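You operate a simulated robot arm through the tools that you are given. There is no shell and no other tool.

Carry out the task below with a simulated two-armed robot. There is one attempt and no reset: what you move stays moved.

Task
Pull the dark sand out of the blue tray with the magnet and drop it into the beige tub.
Fine: take the tray out of the drying box on to the table before you use the magnet; magnet back in its stand; clear lid shut and latched again. Where these are worked on the way, their far stop is far enough and under half their travel is too little: clear lid.
Where things are to end (x, y in the base frame): blue tray within 60 mm of [510, 210].

It is judged by the outcome, as a careful person would: the job done as asked, and still so three seconds after it is handed in. It fails if anything else is knocked over, pushed out of place, dropped, spilled or broken. A push-on lid holds only when it is set on centred and level and pressed home; a screw cap is set on level and turned clockwise until tight.

Robot
Two 7-joint arms with fingered hands on one trunk that stands fixed in place. Base frame: the origin is at the foot of the trunk, x ahead of it, y to its left, z up. Units: mm, rad, N and s.
The left shoulder is at [70, 140, 1133], the right one opposite. With the tool pointing down near the work surface each hand reaches from about 380 to 820 mm from the base axis, measured 20 degrees to its own side. Payload 3.9 kg a hand.
The tool frame of a hand sits at the grasp point between the pads (the TCP): z along the fingers, y along the line on which they close. The tips reach 29 mm beyond it. The gripper opens to 100 mm; its body begins 34 mm behind the TCP. The gripper is a hand of 5 fingers: y runs from the thumb to the fingers, the wrist lies at [-15, -105, -177] in the tool frame, and closing takes about 1.5 s.
Orientation is that of the tool frame in the base frame, as [roll, pitch, yaw] about the fixed x, y, z axes, in that order (R = Rz(yaw) Ry(pitch) Rx(roll)). With the fingers straight down and the wrist toward the robot, the tool's x, y and z point along [0, 1, 0], [1, 0, 0] and [0, 0, -1] of the base frame.

Tools
- The arms move only by the tool send_rows. It takes "left_plan", "right_plan" or both (then of equal length, played together; a hand with none holds still); each is a list of rows, each a list of 3 entries, a list of its own where there are three numbers: the shift along the base's x, y, z in units of 100 mm (1.0 is 100 mm), then the turn, a rotation vector about the base's x, y, z in units of 120 degrees (1.0 is 120 degrees), then the opening, from 0 (shut) to 1 (fully open). In form: [[[x, y, z], [ax, ay, az], claw], ...]. A call has 1 to 20 rows; each row is the pose to reach, as a shift and turn from the pose commanded when the call began. A call with a number of a shift or a turn outside -1 to 1 is refused whole. Each row takes 0.2 s and may step no farther than 50 mm and 0.15 rad from the row before; otherwise, or with a gripper value out of range, the whole call is refused. Where a pose cannot be reached the arm comes as near as it can. A force on the tool above 90 N (or 10 N above the force at the start of the call, whichever is more), or a blocked arm, ends the call early, and 0.2 s more pass. The fingers move at their own pace (about 153 mm/s each) and stop on an object; they squeeze with about 22 N. The grip force told is the motor's: it shows also when the fingers shut on nothing. Time passes only in rows, and 0.2 s behind the last, so rows that repeat a pose let the fingers close. It gives the time, the measured TCP pose, the force on the tool (base axes), the opening and the grip force at its end, in the units of the frame above (readings bear some noise), with the torque about the TCP (base axes, N m) and any sound that the robot's microphone picked up.
- Cameras (640 x 400 px; columns grow to the right, rows downward): "scene" is now at [122.4, 37.6, 1439.3]; the picture's right is [0.48, -0.88, 0.00], its down [-0.61, -0.33, -0.72] and it looks along [0.64, 0.34, -0.69] (base axes); focal length 337 px, centre (320, 200). "left" rides on the left gripper at [-66, -86, -121] in its tool frame; the picture's right is [-0.76, -0.31, 0.58], its down [0.59, -0.70, 0.40] and it looks along [0.28, 0.64, 0.71] (tool axes); focal length 247 px, centre (320, 200). "right" rides on the right gripper at [65, -86, -121] in its tool frame; the picture's right is [-0.76, 0.31, -0.58], its down [-0.59, -0.70, 0.40] and it looks along [-0.28, 0.64, 0.71] (tool axes); focal length 247 px, centre (320, 200). There is no depth. A picture from a camera that has moved, and an enlarged one, comes with that camera's place and axes in the base frame and with its lens.
- grab_frame(camera): a new picture of that camera. The clock stands still meanwhile.
- slide_trunk(by): slides the trunk up (or, below 0, down) by that many mm; the arms and the scene camera ride with it, the base frame stays. It gives what a move gives, with no picture.
- set_grasp(shape, hand): the hand has 5 fingers and takes this shape, open, in about a second: jaw (thumb against the fingers, like two jaws); tri (thumb and two fingers); tip (a fingertip pinch); poke (one finger out to press); point (the index stretched); flat (the hand flat); cup (the hand cupped); fist (a fist). The gripper value then closes the fingers along that shape, each until it touches; the sizes above hold for jaw. It gives what a move gives, with no picture.
- turn_head(pan, tilt): turns the head with the scene camera to pan (to the left, within 1.501 rad either way) and tilt (down, from -0.506 to 1.204), counted from straight ahead of the robot. It gives what a move gives.
- close_up(camera, box): a new picture of the part [left, top, right, bottom] of that camera's present view, enlarged. The clock stands still meanwhile.
- hand_in(): hands the job in; it is judged then, once.

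Nothing tells you positions but the pictures and the camera data. Unless the task says otherwise, let go and move clear before handing in.

The tools are called after "Emit:" as a command line: name --argument value ..., lists and objects as JSON in quotes. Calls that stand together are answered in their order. send_rows: Moves the arms, as the interface text tells. Its arguments: {"type":"object","properties":{"left_plan":{"type":"array","items":{"type":"array"}},"right_plan":{"type":"array","items":{"type":"array"}}},"required":[]} The other tools are called the same way: slide_trunk (by) moves the trunk up or down; set_grasp (shape, hand) gives the hand a shape; turn_head (pan, tilt) turns the head that bears the scene camera; grab_frame (camera) takes a picture; close_up (camera, box) takes an enlarged picture of a part of a camera's view; hand_in () hands the job in.

At the start:

```text
clock: 0.0
left_tool_pos: [407.3, 438.1, 1133.4]
left_ee_rot: [3.141, 0.0, 1.918]
left_wrist_force: [-0.7, 0.0, 0.1]
left_moment: [-0.02, -0.01, 0.01]
left_finger_gap: 100.0
left_grasp_force: 0.0
left_shape: jaw
right_tool_pos: [432.1, 0.5, 1223.5]
right_ee_rot: [3.141, 0.0, 1.918]
right_wrist_force: [-0.9, 0.3, 0.5]
right_moment: [-0.01, 0.0, 0.01]
right_finger_gap: 100.0
right_grasp_force: 0.1
right_shape: jaw
trunk travel left (down, up): [-775.0, 65.0]
head pan, tilt (commanded): [0.497, 0.761]
```

scene: 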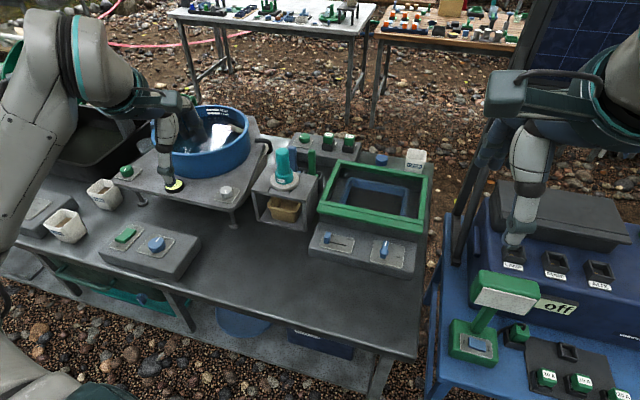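
right: 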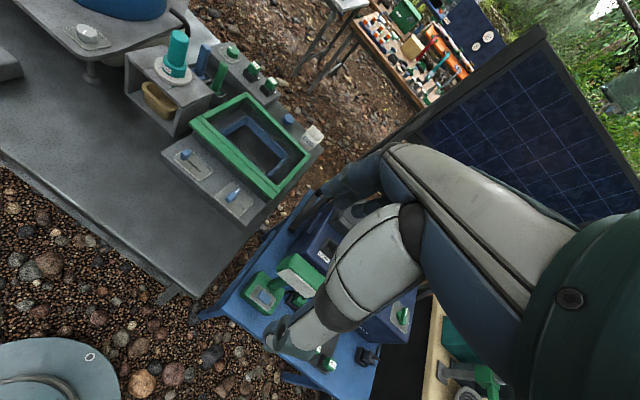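
left: 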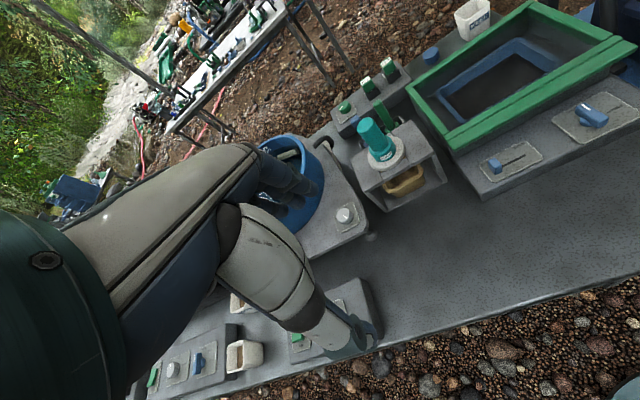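

I see a table with a green-framed clear-lidded drying box (blue tray inside), a teal magnet in a stand over a beige tub in a cubby, and various switches. I'll look closer before moving.

Emit:
close_up --camera "scene" --box '[240, 120, 440, 280]'

Emit:
close_up --camera "left" --box '[320, 0, 640, 220]'

Emit:
close_up --camera "right" --box '[120, 20, 340, 240]'

Emit:
close_up --camera "scene" --box '[0, 80, 260, 300]'

```text
2.50 times, centred on (340, 200) of scene
camera zoom: at [122.4, 37.6, 1439.3], right [0.48, -0.88, 0.0], down [-0.61, -0.33, -0.72], along [0.64, 0.34, -0.69], focal length 842 px, centre (270, 200)
```

zoom: 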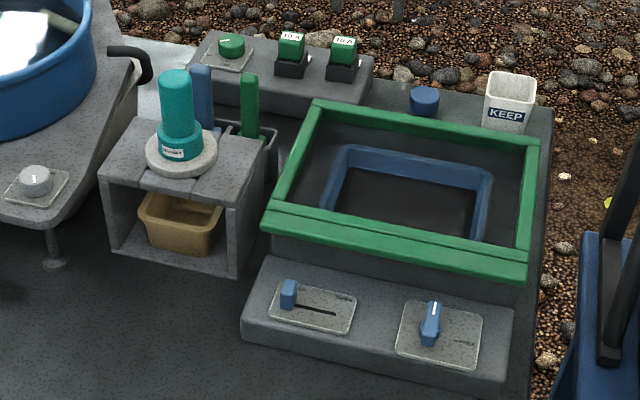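

```text
1.82 times, centred on (480, 110) of left
camera zoom: at [349.1, 346.9, 1256.5], right [-0.03, -0.82, -0.58], down [-0.86, 0.31, -0.4], along [0.51, 0.48, -0.71], focal length 449 px, centre (29, 364)
```

zoom: 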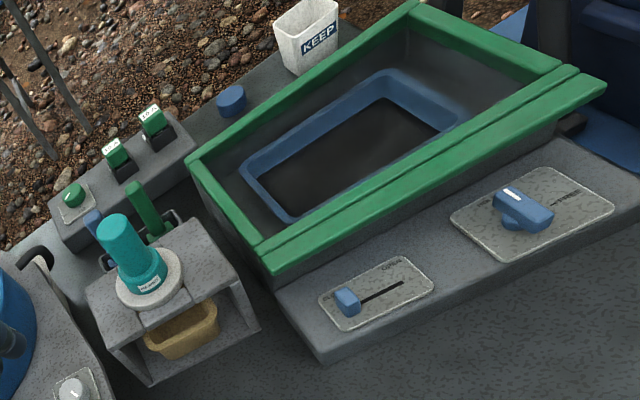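

```text
1.82 times, centred on (230, 130) of right
camera zoom: at [329.1, 32.4, 1346.4], right [0.55, -0.61, 0.58], down [-0.46, -0.79, -0.4], along [0.7, -0.05, -0.71], focal length 449 px, centre (484, 327)
```

zoom: 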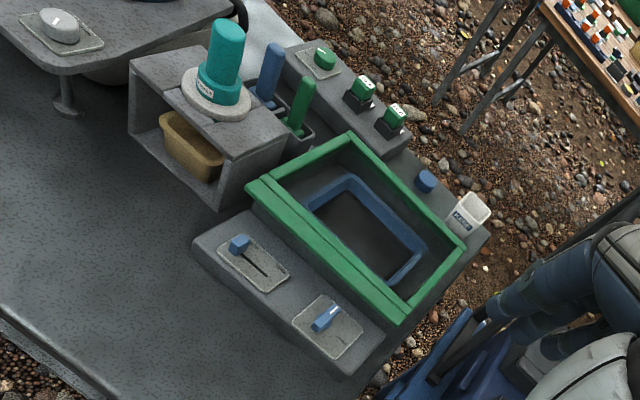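

```text
1.82 times, centred on (130, 190) of scene
camera zoom: at [122.4, 37.6, 1439.3], right [0.48, -0.88, 0.0], down [-0.61, -0.33, -0.72], along [0.64, 0.34, -0.69], focal length 612 px, centre (666, 218)
```

zoom: 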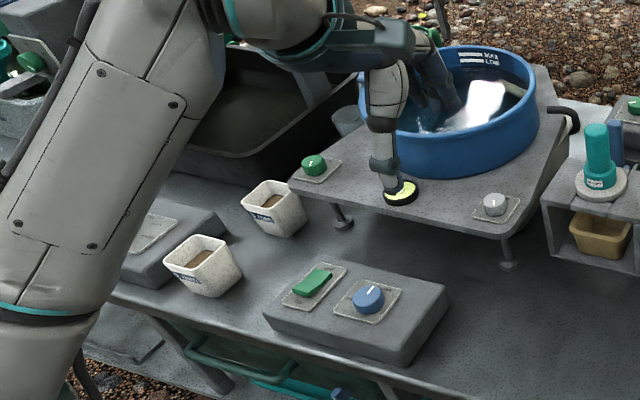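

I'll zoom in more on the drying box's controls, the magnet stand and the lid to read labels and find the geometry.

Emit:
close_up --camera "scene" --box '[310, 220, 410, 275]'

Emit:
close_up --camera "left" --box '[460, 70, 640, 200]'

Emit:
close_up --camera "scene" --box '[240, 125, 340, 235]'

Emit:
close_up --camera "scene" --box '[310, 140, 440, 240]'

```text
6.40 times, centred on (360, 248) of scene
camera zoom: at [122.4, 37.6, 1439.3], right [0.48, -0.88, 0.0], down [-0.61, -0.33, -0.72], along [0.64, 0.34, -0.69], focal length 2156 px, centre (64, -104)
```

zoom: 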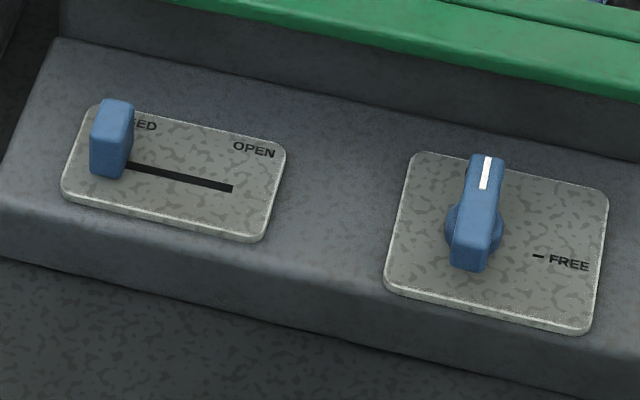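

```text
3.08 times, centred on (550, 135) of left
camera zoom: at [349.1, 346.9, 1256.5], right [-0.03, -0.82, -0.58], down [-0.86, 0.31, -0.4], along [0.51, 0.48, -0.71], focal length 760 px, centre (-388, 400)
```

zoom: 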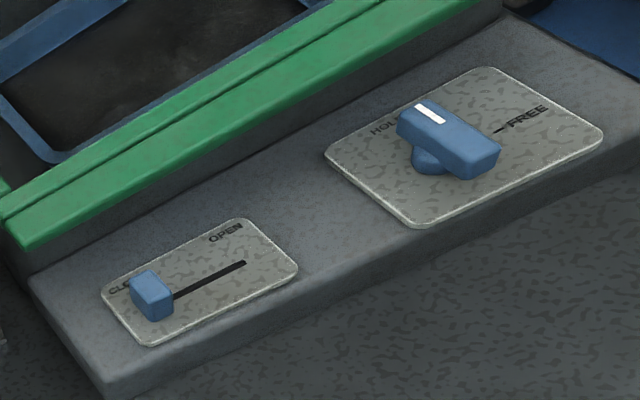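

```text
3.64 times, centred on (290, 180) of scene
camera zoom: at [122.4, 37.6, 1439.3], right [0.48, -0.88, 0.0], down [-0.61, -0.33, -0.72], along [0.64, 0.34, -0.69], focal length 1225 px, centre (429, 273)
```

zoom: 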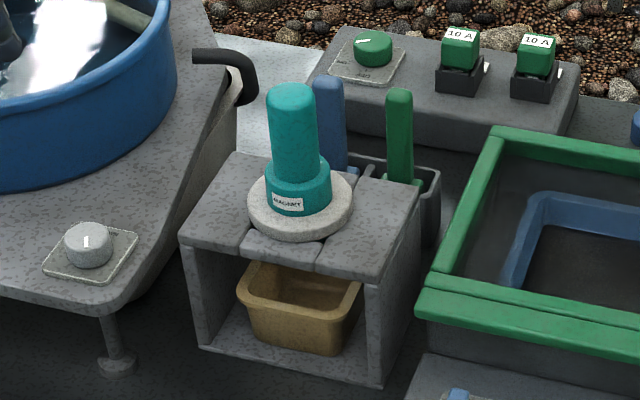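

```text
4.00 times, centred on (375, 190) of scene
camera zoom: at [122.4, 37.6, 1439.3], right [0.48, -0.88, 0.0], down [-0.61, -0.33, -0.72], along [0.64, 0.34, -0.69], focal length 1347 px, centre (100, 240)
```

zoom: 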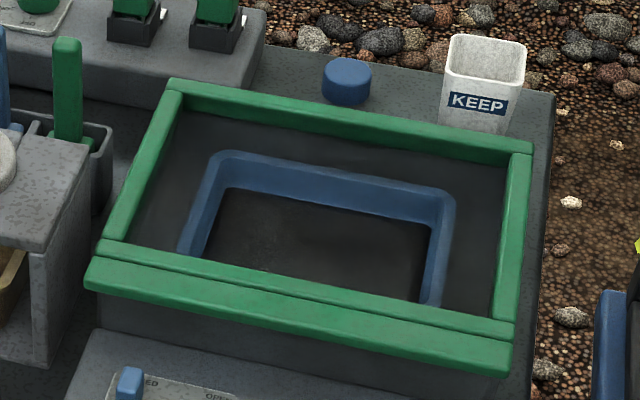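

The box controls read CLOSED/OPEN (slider) and HOLD/FREE (knob), with the lid around z≈815. I'll lower the left hand a bit and look at the magnet stand and box from a lower angle before touching anything.

Emit:
send_rows --left_plan '[[[0, -0.2, -0.4], [0, 0, 0], 1], [[0, -0.4, -0.8], [0, 0, 0], 1], [[0, -0.4, -1.0], [0, 0, 0], 1]]'

Emit:
grab_frame --camera "left"

Emit:
turn_head --pan 0.4 --tilt 0.72

Emit:
grab_frame --camera "scene"

```text
clock: 0.8
left_tool_pos: [407.0, 398.7, 1034.5]
left_ee_rot: [-3.141, -0.001, 1.919]
left_wrist_force: [-0.7, -0.3, 0.0]
left_moment: [0.0, -0.03, 0.01]
left_finger_gap: 100.1
left_grasp_force: 0.2
left_shape: jaw
right_tool_pos: [432.1, 1.9, 1225.6]
right_ee_rot: [3.141, 0.0, 1.918]
right_wrist_force: [0.2, 0.5, -0.2]
right_moment: [-0.03, -0.02, -0.01]
right_finger_gap: 99.5
right_grasp_force: 0.0
right_shape: jaw
trunk travel left (down, up): [-775.0, 65.0]
head pan, tilt (commanded): [0.497, 0.761]
```

```text
taken
camera left: at [348.1, 307.2, 1156.1], right [-0.03, -0.82, -0.58], down [-0.86, 0.31, -0.4], along [0.51, 0.48, -0.71], focal length 247 px, centre (320, 200)
```

left: 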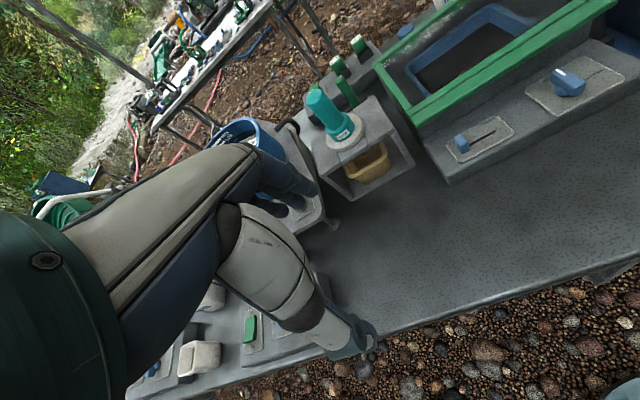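

```text
clock: 1.5
left_tool_pos: [406.2, 399.1, 1035.4]
left_ee_rot: [3.141, 0.0, 1.919]
left_wrist_force: [-0.1, -0.3, 0.5]
left_moment: [0.01, 0.01, 0.0]
left_finger_gap: 99.6
left_grasp_force: 0.1
left_shape: jaw
right_tool_pos: [433.4, 0.3, 1223.8]
right_ee_rot: [3.141, 0.002, 1.919]
right_wrist_force: [-0.3, -0.1, 0.6]
right_moment: [0.04, -0.06, 0.03]
right_finger_gap: 99.7
right_grasp_force: 0.0
right_shape: jaw
trunk travel left (down, up): [-775.0, 65.0]
head pan, tilt (commanded): [0.4, 0.721]
```

```text
taken
camera scene: at [127.4, 31.1, 1442.7], right [0.39, -0.92, 0.0], down [-0.61, -0.26, -0.75], along [0.69, 0.29, -0.66], focal length 337 px, centre (320, 200)
```

scene: 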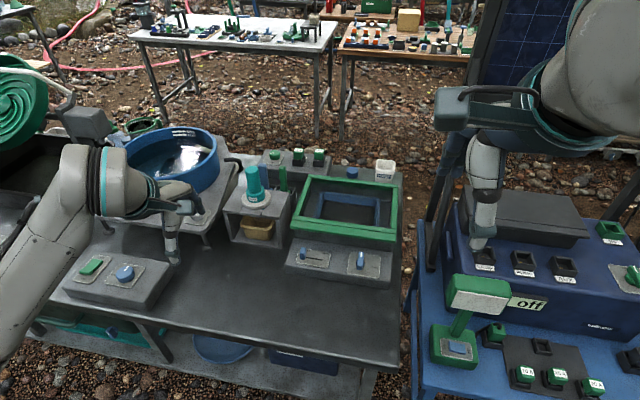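

Emit:
close_up --camera "left" --box '[270, 50, 430, 220]'

Emit:
close_up --camera "scene" --box '[210, 140, 410, 290]'

Emit:
close_up --camera "scene" --box '[220, 150, 300, 250]'

Emit:
close_up --camera "left" --box '[360, 0, 640, 180]'

```text
2.35 times, centred on (350, 135) of left
camera zoom: at [348.2, 307.2, 1156.4], right [-0.03, -0.82, -0.58], down [-0.86, 0.31, -0.4], along [0.51, 0.48, -0.71], focal length 581 px, centre (249, 353)
```

zoom: 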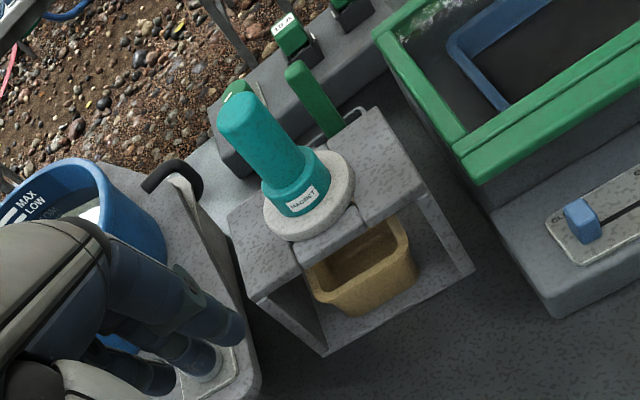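

```text
2.67 times, centred on (310, 215) of scene
camera zoom: at [127.4, 31.1, 1442.7], right [0.39, -0.92, 0.0], down [-0.61, -0.26, -0.75], along [0.69, 0.29, -0.66], focal length 898 px, centre (347, 160)
```

zoom: 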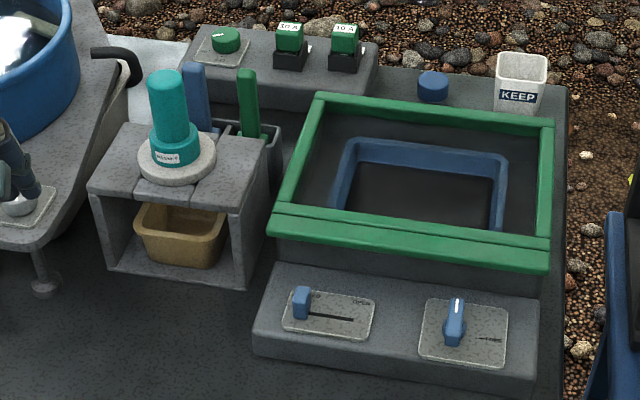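

```text
4.00 times, centred on (260, 200) of scene
camera zoom: at [127.4, 31.1, 1442.7], right [0.39, -0.92, 0.0], down [-0.61, -0.26, -0.75], along [0.69, 0.29, -0.66], focal length 1347 px, centre (560, 200)
```

zoom: 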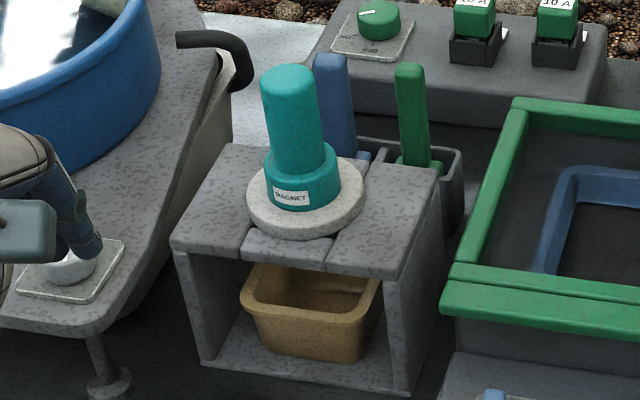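

```text
2.22 times, centred on (500, 90) of left
camera zoom: at [348.2, 307.2, 1156.4], right [-0.03, -0.82, -0.58], down [-0.86, 0.31, -0.4], along [0.51, 0.48, -0.71], focal length 549 px, centre (-80, 444)
```

zoom: 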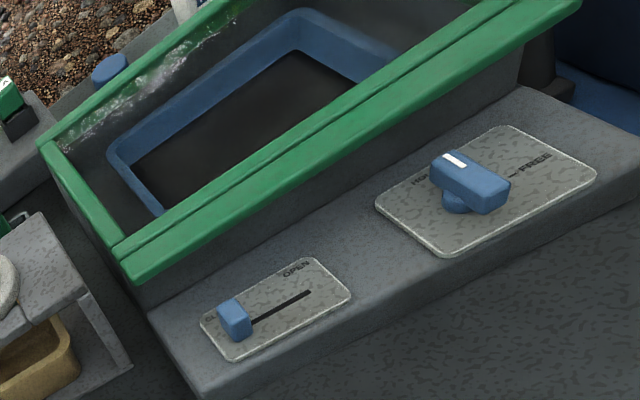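

The table is at about z≈708; latch knob at about (650,142), top z≈784, pointing at HOLD; slider at about (618,280). I'll bring the right hand toward the latch knob, turning its wrist so the jaws can straddle the bar.

Emit:
send_rows --right_plan '[[[0.1, 0.07, -0.06], [0, 0, 0.068], 1], [[0.2, 0.14, -0.12], [0, 0, 0.136], 1], [[0.3, 0.21, -0.18], [0, 0, 0.204], 1], [[0.4, 0.28, -0.24], [0, 0, 0.272], 1], [[0.5, 0.35, -0.3], [0, 0, 0.34], 1], [[0.6, 0.42, -0.4], [0, 0, 0.408], 1], [[0.7, 0.49, -0.5], [0, 0, 0.476], 1], [[0.8, 0.56, -0.6], [0, 0, 0.544], 1], [[0.9, 0.63, -0.8], [0, 0, 0.612], 1], [[1.0, 0.7, -1.0], [0, 0, 0.68], 1]]'

Emit:
grab_frame --camera "right"

Emit:
grab_frame --camera "scene"

```text
clock: 3.7
left_tool_pos: [408.9, 399.9, 1034.2]
left_ee_rot: [-3.138, 0.0, 1.917]
left_wrist_force: [0.5, 0.2, 0.1]
left_moment: [-0.03, -0.02, -0.01]
left_finger_gap: 99.7
left_grasp_force: 0.2
left_shape: jaw
right_tool_pos: [532.9, 70.3, 1124.3]
right_ee_rot: [3.14, 0.002, -2.938]
right_wrist_force: [-0.3, -0.8, -1.0]
right_moment: [0.02, 0.03, -0.03]
right_finger_gap: 99.7
right_grasp_force: 0.1
right_shape: jaw
trunk travel left (down, up): [-775.0, 65.0]
head pan, tilt (commanded): [0.4, 0.721]
```

```text
taken
camera right: at [486.4, -26.6, 1245.6], right [0.68, 0.45, 0.58], down [0.72, -0.57, -0.4], along [0.15, 0.69, -0.71], focal length 247 px, centre (320, 200)
```

right: 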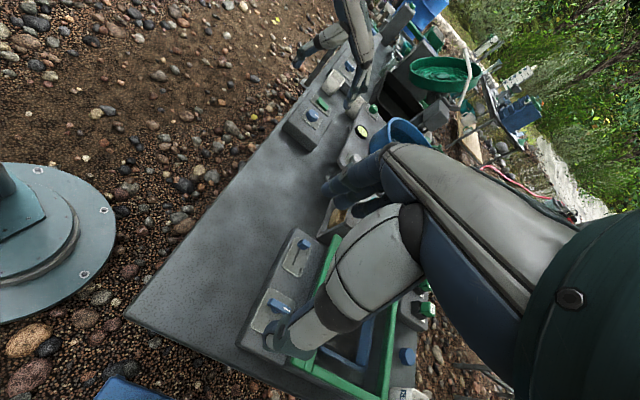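

```text
taken
camera scene: at [128.9, 31.8, 1442.5], right [0.39, -0.92, 0.0], down [-0.61, -0.26, -0.75], along [0.69, 0.29, -0.66], focal length 337 px, centre (320, 200)
```

scene: 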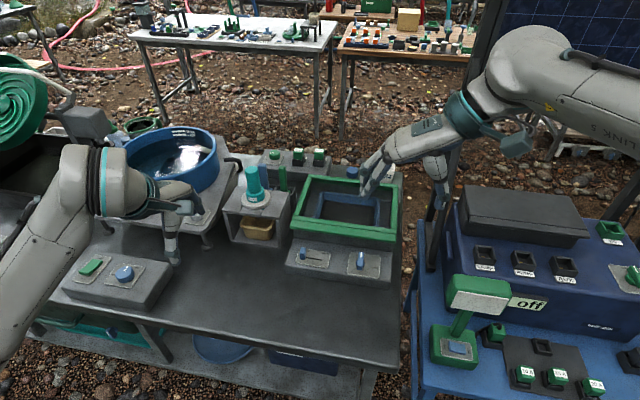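

Emit:
close_up --camera "right" --box '[220, 220, 340, 350]'

Emit:
close_up --camera "scene" --box '[280, 235, 410, 295]'

```text
3.08 times, centred on (280, 285) of right
camera zoom: at [486.4, -26.6, 1245.6], right [0.68, 0.45, 0.58], down [0.72, -0.57, -0.4], along [0.15, 0.69, -0.71], focal length 760 px, centre (443, -62)
```

zoom: 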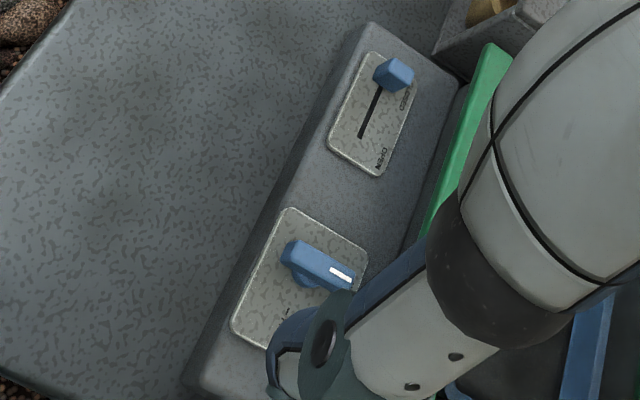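

```text
4.92 times, centred on (345, 265) of scene
camera zoom: at [128.9, 31.8, 1442.5], right [0.39, -0.92, 0.0], down [-0.61, -0.26, -0.75], along [0.69, 0.29, -0.66], focal length 1658 px, centre (197, -120)
```

zoom: 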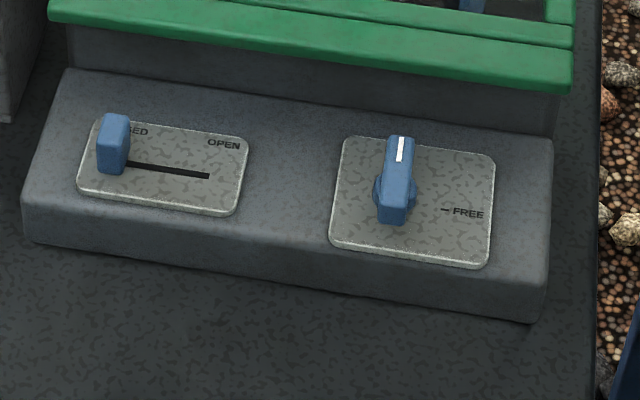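

Emit:
close_up --camera "scene" --box '[340, 80, 500, 220]'

Emit:
set_grasp --shape "tri" --hand "right"

Emit:
close_up --camera "scene" --box '[340, 80, 500, 220]'

Emit:
set_grasp --shape "tip" --hand "right"

Emit:
close_up --camera "scene" --box '[340, 80, 500, 220]'

```text
2.86 times, centred on (420, 150) of scene
camera zoom: at [128.9, 31.8, 1442.5], right [0.39, -0.92, 0.0], down [-0.61, -0.26, -0.75], along [0.69, 0.29, -0.66], focal length 962 px, centre (34, 343)
```

zoom: 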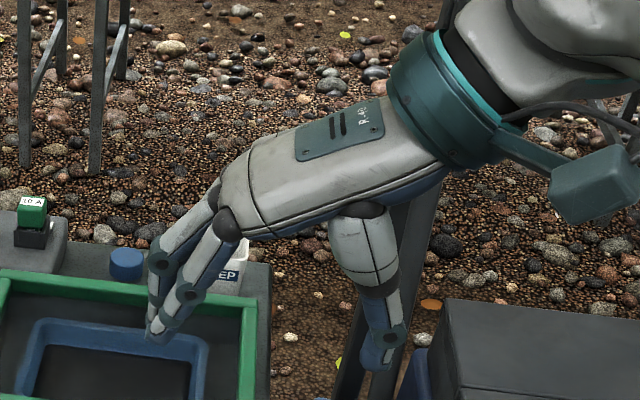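

```text
clock: 4.6
left_tool_pos: [406.9, 398.3, 1033.4]
left_ee_rot: [3.142, 0.0, 1.918]
left_wrist_force: [-0.1, 0.7, 0.4]
left_moment: [0.0, 0.01, 0.0]
left_finger_gap: 100.1
left_grasp_force: 0.0
left_shape: jaw
right_tool_pos: [532.2, 70.2, 1124.2]
right_ee_rot: [3.141, 0.0, -2.941]
right_wrist_force: [-0.2, -0.1, -0.5]
right_moment: [-0.01, 0.02, 0.0]
right_finger_gap: 99.7
right_grasp_force: 0.0
right_shape: tri
trunk travel left (down, up): [-775.0, 65.0]
head pan, tilt (commanded): [0.4, 0.721]
```

```text
2.86 times, centred on (420, 150) of scene
camera zoom: at [127.6, 31.1, 1442.7], right [0.39, -0.92, 0.0], down [-0.61, -0.26, -0.75], along [0.69, 0.29, -0.66], focal length 962 px, centre (34, 343)
```

zoom: 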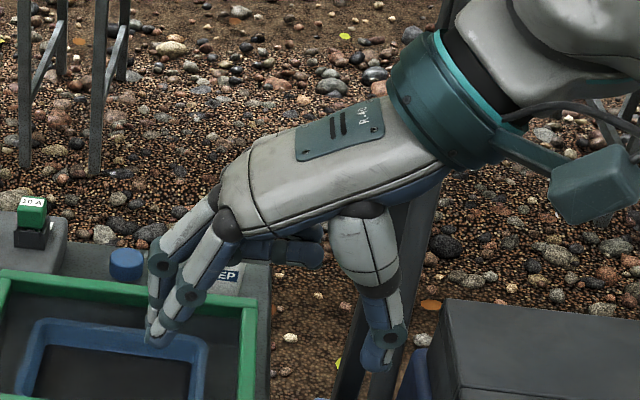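

```text
clock: 5.5
left_tool_pos: [407.0, 399.7, 1033.5]
left_ee_rot: [-3.14, 0.002, 1.918]
left_wrist_force: [-0.3, 0.0, -0.3]
left_moment: [0.0, -0.01, 0.01]
left_finger_gap: 99.6
left_grasp_force: 0.1
left_shape: jaw
right_tool_pos: [533.3, 70.1, 1124.4]
right_ee_rot: [3.14, 0.0, -2.94]
right_wrist_force: [0.4, -0.7, -0.6]
right_moment: [-0.01, 0.01, 0.02]
right_finger_gap: 100.0
right_grasp_force: 0.0
right_shape: tip
trunk travel left (down, up): [-775.0, 65.0]
head pan, tilt (commanded): [0.4, 0.721]
```

```text
2.86 times, centred on (420, 150) of scene
camera zoom: at [127.4, 31.0, 1442.7], right [0.39, -0.92, 0.0], down [-0.61, -0.26, -0.75], along [0.69, 0.29, -0.66], focal length 962 px, centre (34, 343)
```

zoom: 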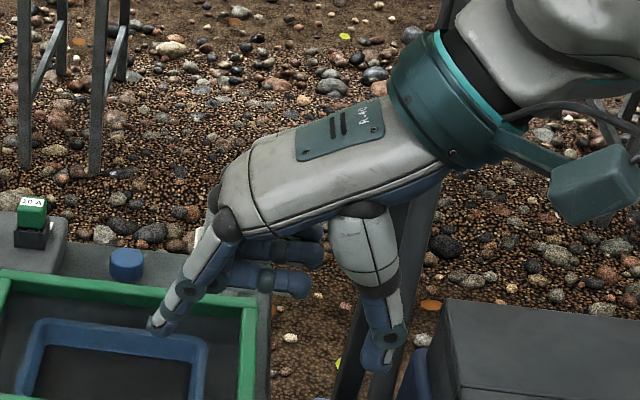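

Emit:
grab_frame --camera "right"

Emit:
send_rows --right_plan '[[[0, 0, 0], [0, 0, 0], 0.6], [[0, 0, 0], [0, 0, 0], 0.3], [[0, 0, 0], [0, 0, 0], 0.2], [[0, 0, 0], [0, 0, 0], 0.2]]'

Emit:
grab_frame --camera "right"

Emit:
close_up --camera "scene" --box '[340, 100, 460, 220]'

```text
taken
camera right: at [484.6, -27.2, 1246.5], right [0.68, 0.45, 0.58], down [0.72, -0.57, -0.4], along [0.15, 0.68, -0.71], focal length 247 px, centre (320, 200)
```

right: 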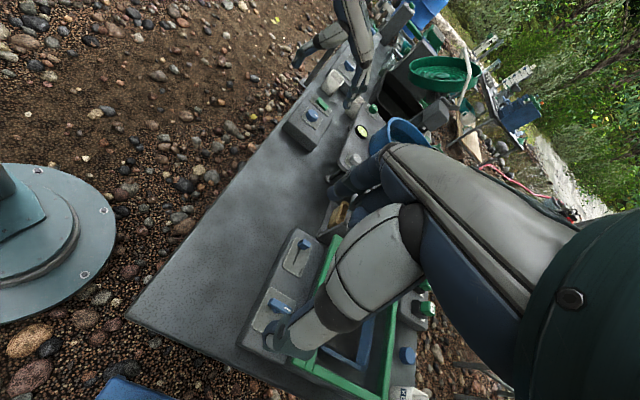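

```text
clock: 6.5
left_tool_pos: [406.8, 399.1, 1035.3]
left_ee_rot: [3.142, -0.001, 1.918]
left_wrist_force: [-0.7, -0.6, -0.3]
left_moment: [-0.01, -0.03, 0.01]
left_finger_gap: 99.8
left_grasp_force: 0.1
left_shape: jaw
right_tool_pos: [532.5, 69.8, 1124.5]
right_ee_rot: [3.141, 0.0, -2.941]
right_wrist_force: [-0.4, -0.4, 0.0]
right_moment: [0.01, 0.02, -0.02]
right_finger_gap: 20.5
right_grasp_force: 0.0
right_shape: tip
trunk travel left (down, up): [-775.0, 65.0]
head pan, tilt (commanded): [0.4, 0.721]
```

```text
taken
camera right: at [484.8, -27.1, 1246.3], right [0.68, 0.45, 0.58], down [0.72, -0.57, -0.4], along [0.15, 0.69, -0.71], focal length 247 px, centre (320, 200)
```

right: 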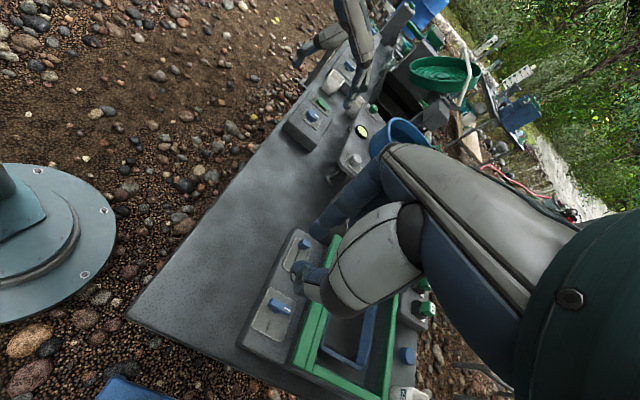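

```text
3.33 times, centred on (400, 160) of scene
camera zoom: at [127.5, 31.0, 1442.7], right [0.39, -0.92, 0.0], down [-0.61, -0.26, -0.75], along [0.69, 0.29, -0.66], focal length 1123 px, centre (53, 333)
```

zoom: 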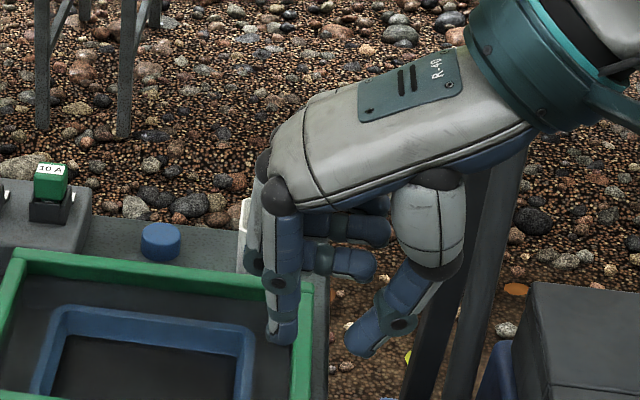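

The tip pinch would put curled fingers close to the lid lip, so I'll instead use a single poking finger with the wrist toward the robot. I'll reshape the right hand, turn it back and come nearer the knob.

Emit:
set_grasp --shape "poke" --hand "right"

Emit:
send_rows --right_plan '[[[0.05, 0.04, -0.1], [0, 0, -0.067], 1], [[0.1, 0.08, -0.2], [0, 0, -0.134], 1], [[0.15, 0.12, -0.3], [0, 0, -0.201], 1], [[0.2, 0.16, -0.4], [0, 0, -0.268], 1], [[0.25, 0.2, -0.5], [0, 0, -0.335], 1], [[0.3, 0.24, -0.6], [0, 0, -0.402], 1], [[0.35, 0.28, -0.7], [0, 0, -0.469], 1], [[0.4, 0.32, -0.8], [0, 0, -0.536], 1], [[0.45, 0.36, -0.9], [0, 0, -0.603], 1], [[0.5, 0.4, -0.95], [0, 0, -0.67], 1], [[0.5, 0.4, -1.0], [0, 0, -0.74], 1], [[0.5, 0.4, -1.0], [0, 0, -0.74], 1]]'

Emit:
grab_frame --camera "right"

Emit:
grab_frame --camera "scene"

Emit:
grab_frame --camera "left"

```text
clock: 7.4
left_tool_pos: [406.4, 399.3, 1034.5]
left_ee_rot: [-3.141, 0.001, 1.918]
left_wrist_force: [-0.4, 0.5, 0.1]
left_moment: [0.0, -0.04, -0.01]
left_finger_gap: 100.0
left_grasp_force: 0.0
left_shape: jaw
right_tool_pos: [531.5, 70.3, 1125.4]
right_ee_rot: [-3.141, -0.001, -2.94]
right_wrist_force: [0.5, 0.1, -0.3]
right_moment: [0.01, 0.05, 0.0]
right_finger_gap: 0.0
right_grasp_force: 0.1
right_shape: poke
trunk travel left (down, up): [-775.0, 65.0]
head pan, tilt (commanded): [0.4, 0.721]
```

```text
clock: 10.2
left_tool_pos: [406.9, 398.2, 1034.4]
left_ee_rot: [-3.141, 0.0, 1.919]
left_wrist_force: [0.3, 0.1, 0.9]
left_moment: [0.02, -0.01, 0.0]
left_finger_gap: 99.5
left_grasp_force: 0.1
left_shape: jaw
right_tool_pos: [599.6, 91.5, 1051.1]
right_ee_rot: [3.123, -0.08, 1.743]
right_wrist_force: [-0.4, 0.2, -0.3]
right_moment: [0.04, 0.03, 0.03]
right_finger_gap: 0.3
right_grasp_force: 0.0
right_shape: poke
trunk travel left (down, up): [-775.0, 65.0]
head pan, tilt (commanded): [0.4, 0.721]
stopped in row 12 (right hand): the arm was blocked; the commanded pose is now the measured one
```

```text
taken
camera right: at [501.6, 131.0, 1176.3], right [0.43, -0.74, 0.52], down [-0.59, -0.67, -0.46], along [0.68, -0.11, -0.72], focal length 247 px, centre (320, 200)
```

right: 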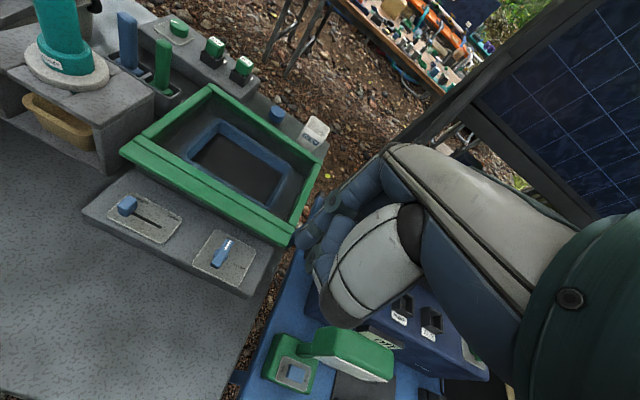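

```text
taken
camera scene: at [127.5, 30.4, 1442.7], right [0.39, -0.92, 0.0], down [-0.61, -0.26, -0.75], along [0.69, 0.29, -0.66], focal length 337 px, centre (320, 200)
```

scene: 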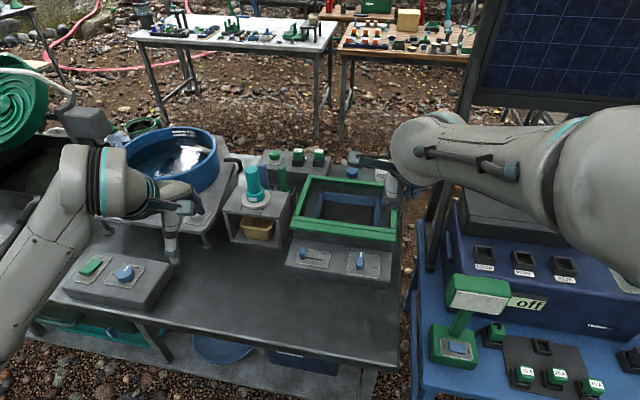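

```text
taken
camera left: at [348.2, 306.7, 1156.5], right [-0.03, -0.82, -0.58], down [-0.86, 0.31, -0.4], along [0.51, 0.49, -0.71], focal length 247 px, centre (320, 200)
```

left: 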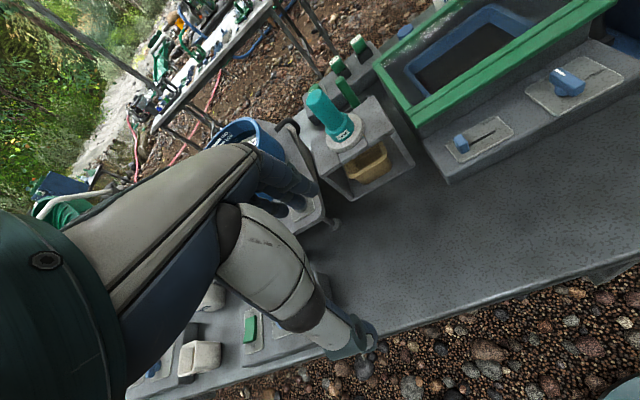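

Emit:
close_up --camera "scene" --box '[340, 60, 640, 280]'

Emit:
turn_head --pan 0.0 --tilt 0.6

Emit:
grab_frame --camera "scene"

```text
1.82 times, centred on (490, 170) of scene
camera zoom: at [127.5, 30.4, 1442.7], right [0.39, -0.92, 0.0], down [-0.61, -0.26, -0.75], along [0.69, 0.29, -0.66], focal length 612 px, centre (11, 254)
```

zoom: 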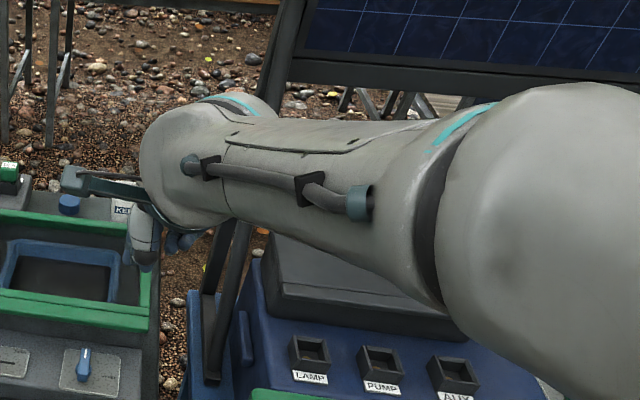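

```text
clock: 11.0
left_tool_pos: [407.0, 399.1, 1034.6]
left_ee_rot: [3.142, 0.0, 1.919]
left_wrist_force: [-0.9, 0.0, -0.9]
left_moment: [0.0, -0.04, -0.02]
left_finger_gap: 99.8
left_grasp_force: 0.0
left_shape: jaw
right_tool_pos: [598.0, 91.0, 1050.3]
right_ee_rot: [3.124, -0.079, 1.746]
right_wrist_force: [0.0, 0.6, 0.6]
right_moment: [0.0, 0.0, -0.02]
right_finger_gap: 0.0
right_grasp_force: 0.0
right_shape: poke
trunk travel left (down, up): [-775.0, 65.0]
head pan, tilt (commanded): [0.0, 0.6]
```

```text
taken
camera scene: at [138.3, -1.5, 1453.1], right [0.0, -1.0, 0.0], down [-0.57, 0.0, -0.82], along [0.82, 0.0, -0.57], focal length 337 px, centre (320, 200)
```

scene: 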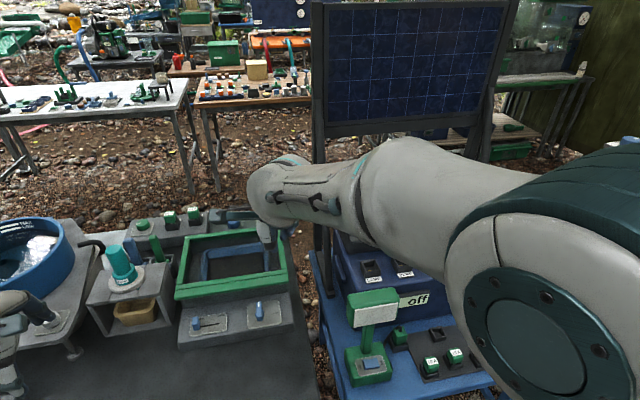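

The right arm stalled slightly short (likely a joint limit in that twisted posture, no contact force). I'll try going down with a bit less twist to find a comfortable posture.

Emit:
send_rows --right_plan '[[[0, 0, -0.2], [0, 0, 0.05], 1], [[0, 0, -0.4], [0, 0, 0.1], 1], [[0, 0, -0.6], [0, 0, 0.1], 1], [[0, 0, -0.8], [0, 0, 0.1], 1], [[0, 0, -0.8], [0, 0, 0.1], 1]]'

Emit:
turn_head --pan 0.3 --tilt 0.72

Emit:
grab_frame --camera "scene"

Emit:
grab_frame --camera "right"

```text
clock: 12.2
left_tool_pos: [406.4, 397.7, 1034.3]
left_ee_rot: [3.141, 0.001, 1.916]
left_wrist_force: [0.4, 0.2, -0.6]
left_moment: [0.01, 0.03, 0.02]
left_finger_gap: 99.8
left_grasp_force: 0.0
left_shape: jaw
right_tool_pos: [595.2, 91.1, 968.9]
right_ee_rot: [3.124, -0.074, 1.956]
right_wrist_force: [0.0, -1.1, 0.0]
right_moment: [0.04, 0.03, 0.0]
right_finger_gap: 0.0
right_grasp_force: 0.1
right_shape: poke
trunk travel left (down, up): [-775.0, 65.0]
head pan, tilt (commanded): [0.0, 0.6]
```

```text
clock: 13.0
left_tool_pos: [407.6, 399.0, 1034.4]
left_ee_rot: [-3.141, -0.001, 1.918]
left_wrist_force: [-0.5, 0.4, 0.1]
left_moment: [-0.01, -0.02, -0.01]
left_finger_gap: 99.8
left_grasp_force: 0.1
left_shape: jaw
right_tool_pos: [595.9, 91.4, 968.6]
right_ee_rot: [3.126, -0.073, 1.956]
right_wrist_force: [0.1, 0.3, 0.9]
right_moment: [-0.01, 0.01, 0.0]
right_finger_gap: 0.0
right_grasp_force: 0.1
right_shape: poke
trunk travel left (down, up): [-775.0, 65.0]
head pan, tilt (commanded): [0.3, 0.721]
```

```text
taken
camera scene: at [130.5, 23.0, 1442.7], right [0.29, -0.96, 0.0], down [-0.63, -0.19, -0.75], along [0.72, 0.22, -0.66], focal length 337 px, centre (320, 200)
```

scene: 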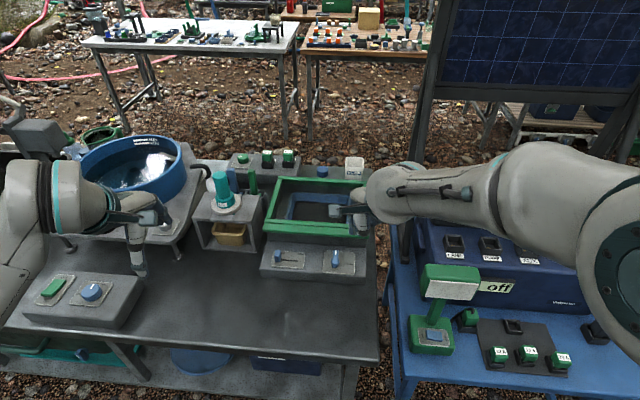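

```text
taken
camera right: at [493.4, 110.4, 1094.2], right [0.58, -0.63, 0.52], down [-0.44, -0.78, -0.45], along [0.69, 0.03, -0.72], focal length 247 px, centre (320, 200)
```

right: 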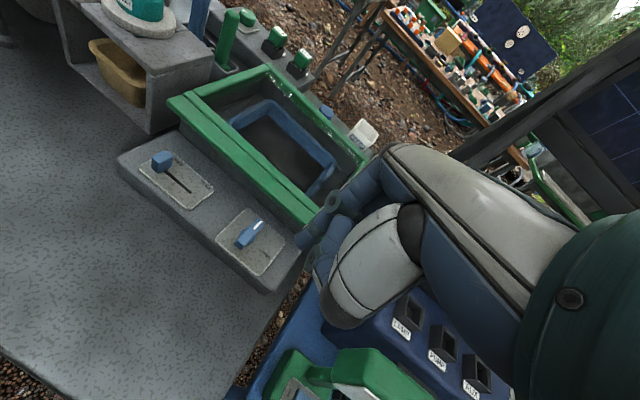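

Emit:
close_up --camera "scene" --box '[300, 150, 420, 280]'

Emit:
close_up --camera "right" --box '[200, 150, 420, 330]'

```text
3.08 times, centred on (360, 215) of scene
camera zoom: at [130.5, 23.0, 1442.7], right [0.29, -0.96, 0.0], down [-0.63, -0.19, -0.75], along [0.72, 0.22, -0.66], focal length 1036 px, centre (197, 154)
```

zoom: 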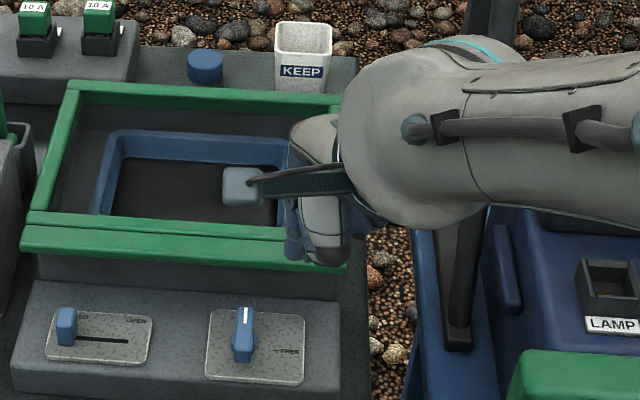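

```text
2.22 times, centred on (310, 240) of right
camera zoom: at [493.4, 110.4, 1094.2], right [0.58, -0.63, 0.52], down [-0.44, -0.78, -0.45], along [0.69, 0.03, -0.72], focal length 549 px, centre (342, 111)
```

zoom: 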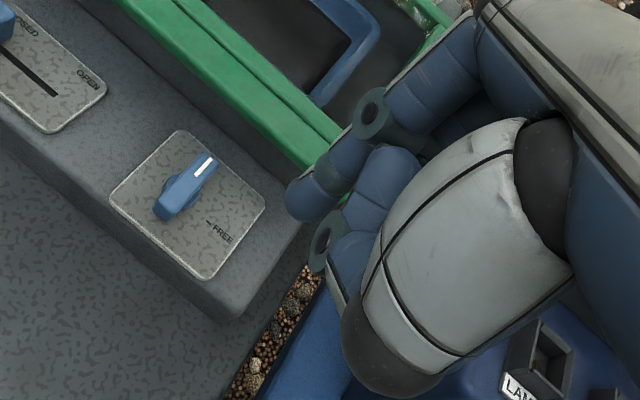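

The poke fingertip sits about 29 mm below the TCP. I'll bring it down to the right of the knob bar's near end, then check.

Emit:
send_rows --right_plan '[[[0.2, 0.1, -0.3], [0, 0, 0], 1], [[0.43, 0.19, -0.6], [0, 0, 0], 1], [[0.43, 0.19, -0.9], [0, 0, 0], 1], [[0.43, 0.19, -1.0], [0, 0, 0], 1], [[0.43, 0.19, -1.0], [0, 0, 0], 1]]'

Emit:
close_up --camera "scene" --box '[300, 180, 400, 280]'

Emit:
close_up --camera "right" --box '[200, 150, 420, 330]'

```text
clock: 14.2
left_tool_pos: [406.9, 399.2, 1035.1]
left_ee_rot: [3.141, 0.0, 1.919]
left_wrist_force: [-0.2, -0.5, 0.0]
left_moment: [0.0, -0.01, 0.02]
left_finger_gap: 99.9
left_grasp_force: 0.2
left_shape: jaw
right_tool_pos: [639.4, 111.6, 867.8]
right_ee_rot: [3.125, -0.074, 1.956]
right_wrist_force: [0.1, 0.5, 0.7]
right_moment: [-0.01, -0.03, 0.03]
right_finger_gap: 0.1
right_grasp_force: 0.0
right_shape: poke
trunk travel left (down, up): [-775.0, 65.0]
head pan, tilt (commanded): [0.3, 0.721]
```

```text
4.00 times, centred on (350, 230) of scene
camera zoom: at [130.1, 23.1, 1442.7], right [0.3, -0.96, 0.0], down [-0.63, -0.2, -0.75], along [0.72, 0.22, -0.66], focal length 1347 px, centre (200, 80)
```

zoom: 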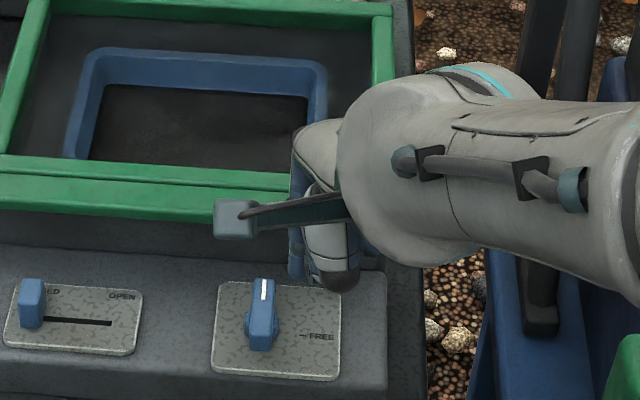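

```text
2.22 times, centred on (310, 240) of right
camera zoom: at [536.6, 130.7, 991.7], right [0.57, -0.63, 0.52], down [-0.44, -0.78, -0.45], along [0.69, 0.03, -0.72], focal length 549 px, centre (342, 111)
```

zoom: 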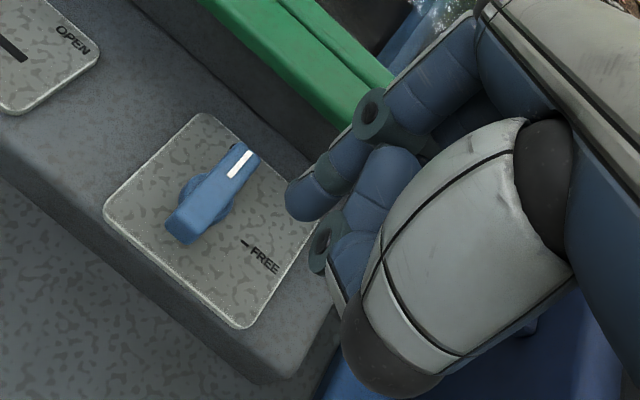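

Emit:
send_rows --right_plan '[[[0, 0, -0.25], [0, 0, 0], 1], [[0, 0, -0.5], [0, 0, 0], 1], [[0, 0, -0.66], [0, 0, 0], 1], [[0, 0, -0.66], [0, 0, 0], 1]]'

Emit:
close_up --camera "scene" --box '[300, 180, 400, 280]'

Emit:
close_up --camera "right" --box '[200, 150, 420, 330]'

Emit:
close_up --camera "left" --box '[460, 0, 640, 150]'

```text
clock: 15.2
left_tool_pos: [407.3, 398.6, 1034.2]
left_ee_rot: [-3.141, 0.002, 1.92]
left_wrist_force: [-0.5, 0.0, 0.1]
left_moment: [-0.03, 0.03, 0.03]
left_finger_gap: 99.9
left_grasp_force: 0.1
left_shape: jaw
right_tool_pos: [639.4, 112.2, 800.9]
right_ee_rot: [3.127, -0.074, 1.955]
right_wrist_force: [-0.3, 0.0, -0.2]
right_moment: [0.01, 0.01, 0.0]
right_finger_gap: 0.0
right_grasp_force: 0.1
right_shape: poke
trunk travel left (down, up): [-775.0, 65.0]
head pan, tilt (commanded): [0.3, 0.721]
```

```text
4.00 times, centred on (350, 230) of scene
camera zoom: at [130.2, 23.2, 1442.7], right [0.3, -0.96, 0.0], down [-0.63, -0.2, -0.75], along [0.72, 0.22, -0.66], focal length 1347 px, centre (200, 80)
```

zoom: 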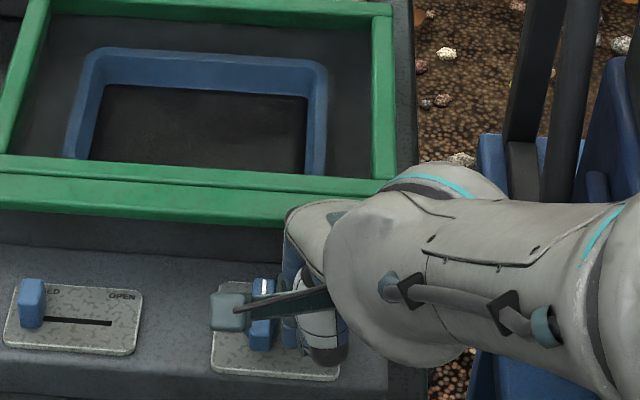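

```text
2.22 times, centred on (310, 240) of right
camera zoom: at [536.6, 132.1, 926.9], right [0.58, -0.63, 0.52], down [-0.44, -0.78, -0.45], along [0.69, 0.03, -0.72], focal length 549 px, centre (342, 111)
```

zoom: 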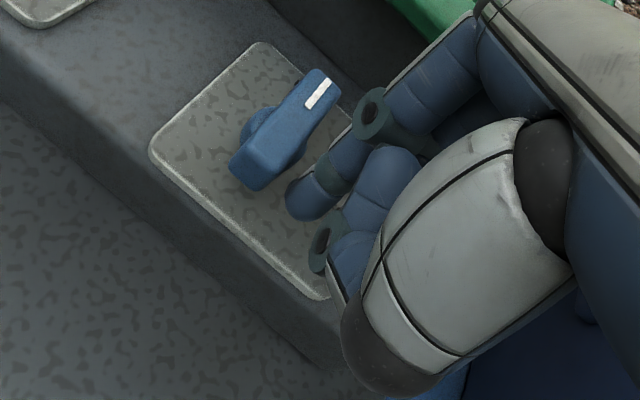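

```text
2.67 times, centred on (550, 75) of left
camera zoom: at [348.1, 307.2, 1156.3], right [-0.03, -0.82, -0.58], down [-0.86, 0.31, -0.4], along [0.51, 0.48, -0.71], focal length 659 px, centre (-293, 533)
```

zoom: 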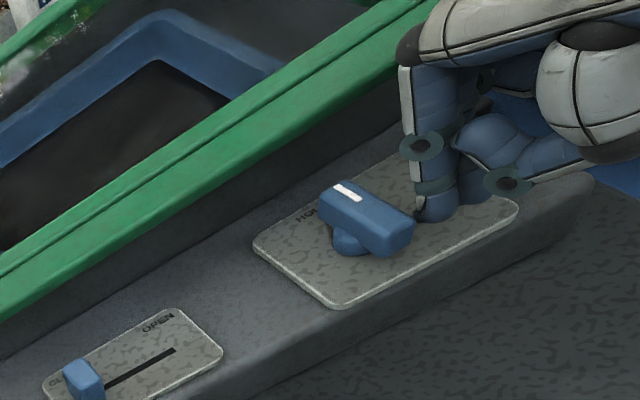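

The fingertip is just right of the bar's near end. Now I'll sweep it in an arc to turn the latch clockwise to FREE.

Emit:
send_rows --right_plan '[[[-0.024, 0.093, 0], [0, 0, 0], 1], [[-0.066, 0.131, 0], [0, 0, 0], 1], [[-0.096, 0.179, 0], [0, 0, 0], 1], [[-0.113, 0.233, 0], [0, 0, 0], 1], [[-0.115, 0.289, 0], [0, 0, 0], 1], [[-0.103, 0.344, 0], [0, 0, 0], 1], [[-0.077, 0.394, 0], [0, 0, 0], 1], [[-0.053, 0.423, 0], [0, 0, 0], 1], [[-0.053, 0.423, 0], [0, 0, 0], 1]]'

Emit:
close_up --camera "right" --box '[200, 150, 420, 330]'

Emit:
close_up --camera "left" --box '[460, 0, 640, 150]'

```text
clock: 17.2
left_tool_pos: [404.8, 397.2, 1035.2]
left_ee_rot: [3.14, 0.0, 1.917]
left_wrist_force: [0.1, 0.5, -0.2]
left_moment: [0.01, 0.02, 0.03]
left_finger_gap: 100.1
left_grasp_force: 0.0
left_shape: jaw
right_tool_pos: [633.4, 152.9, 805.4]
right_ee_rot: [3.124, -0.073, 1.956]
right_wrist_force: [-11.4, -6.1, 6.0]
right_moment: [-0.11, 0.12, 0.02]
right_finger_gap: 0.0
right_grasp_force: 0.1
right_shape: poke
trunk travel left (down, up): [-775.0, 65.0]
head pan, tilt (commanded): [0.3, 0.721]
```

```text
2.22 times, centred on (310, 240) of right
camera zoom: at [530.3, 172.9, 929.3], right [0.57, -0.63, 0.52], down [-0.44, -0.78, -0.45], along [0.69, 0.03, -0.72], focal length 549 px, centre (342, 111)
```

zoom: 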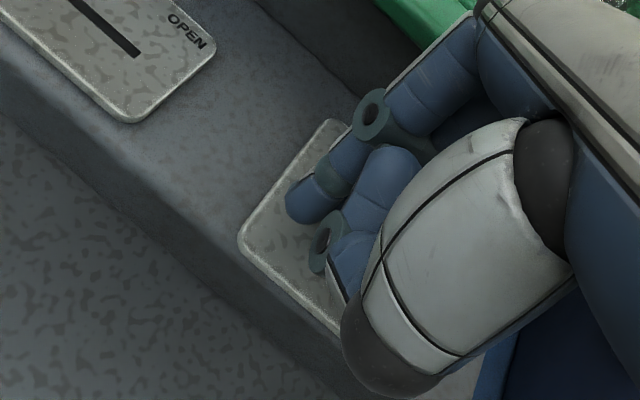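

```text
2.67 times, centred on (550, 75) of left
camera zoom: at [345.8, 306.2, 1157.5], right [-0.03, -0.82, -0.58], down [-0.86, 0.31, -0.4], along [0.51, 0.49, -0.71], focal length 659 px, centre (-293, 533)
```

zoom: 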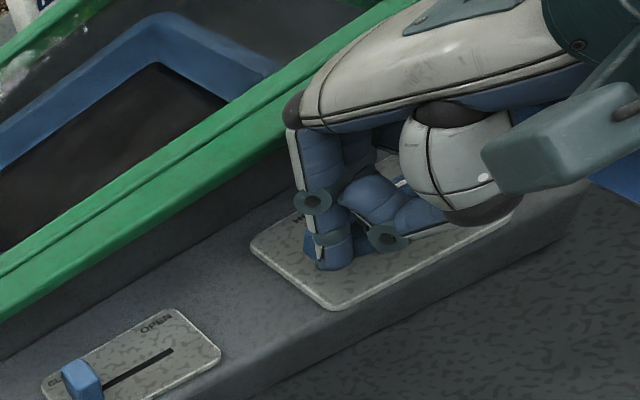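

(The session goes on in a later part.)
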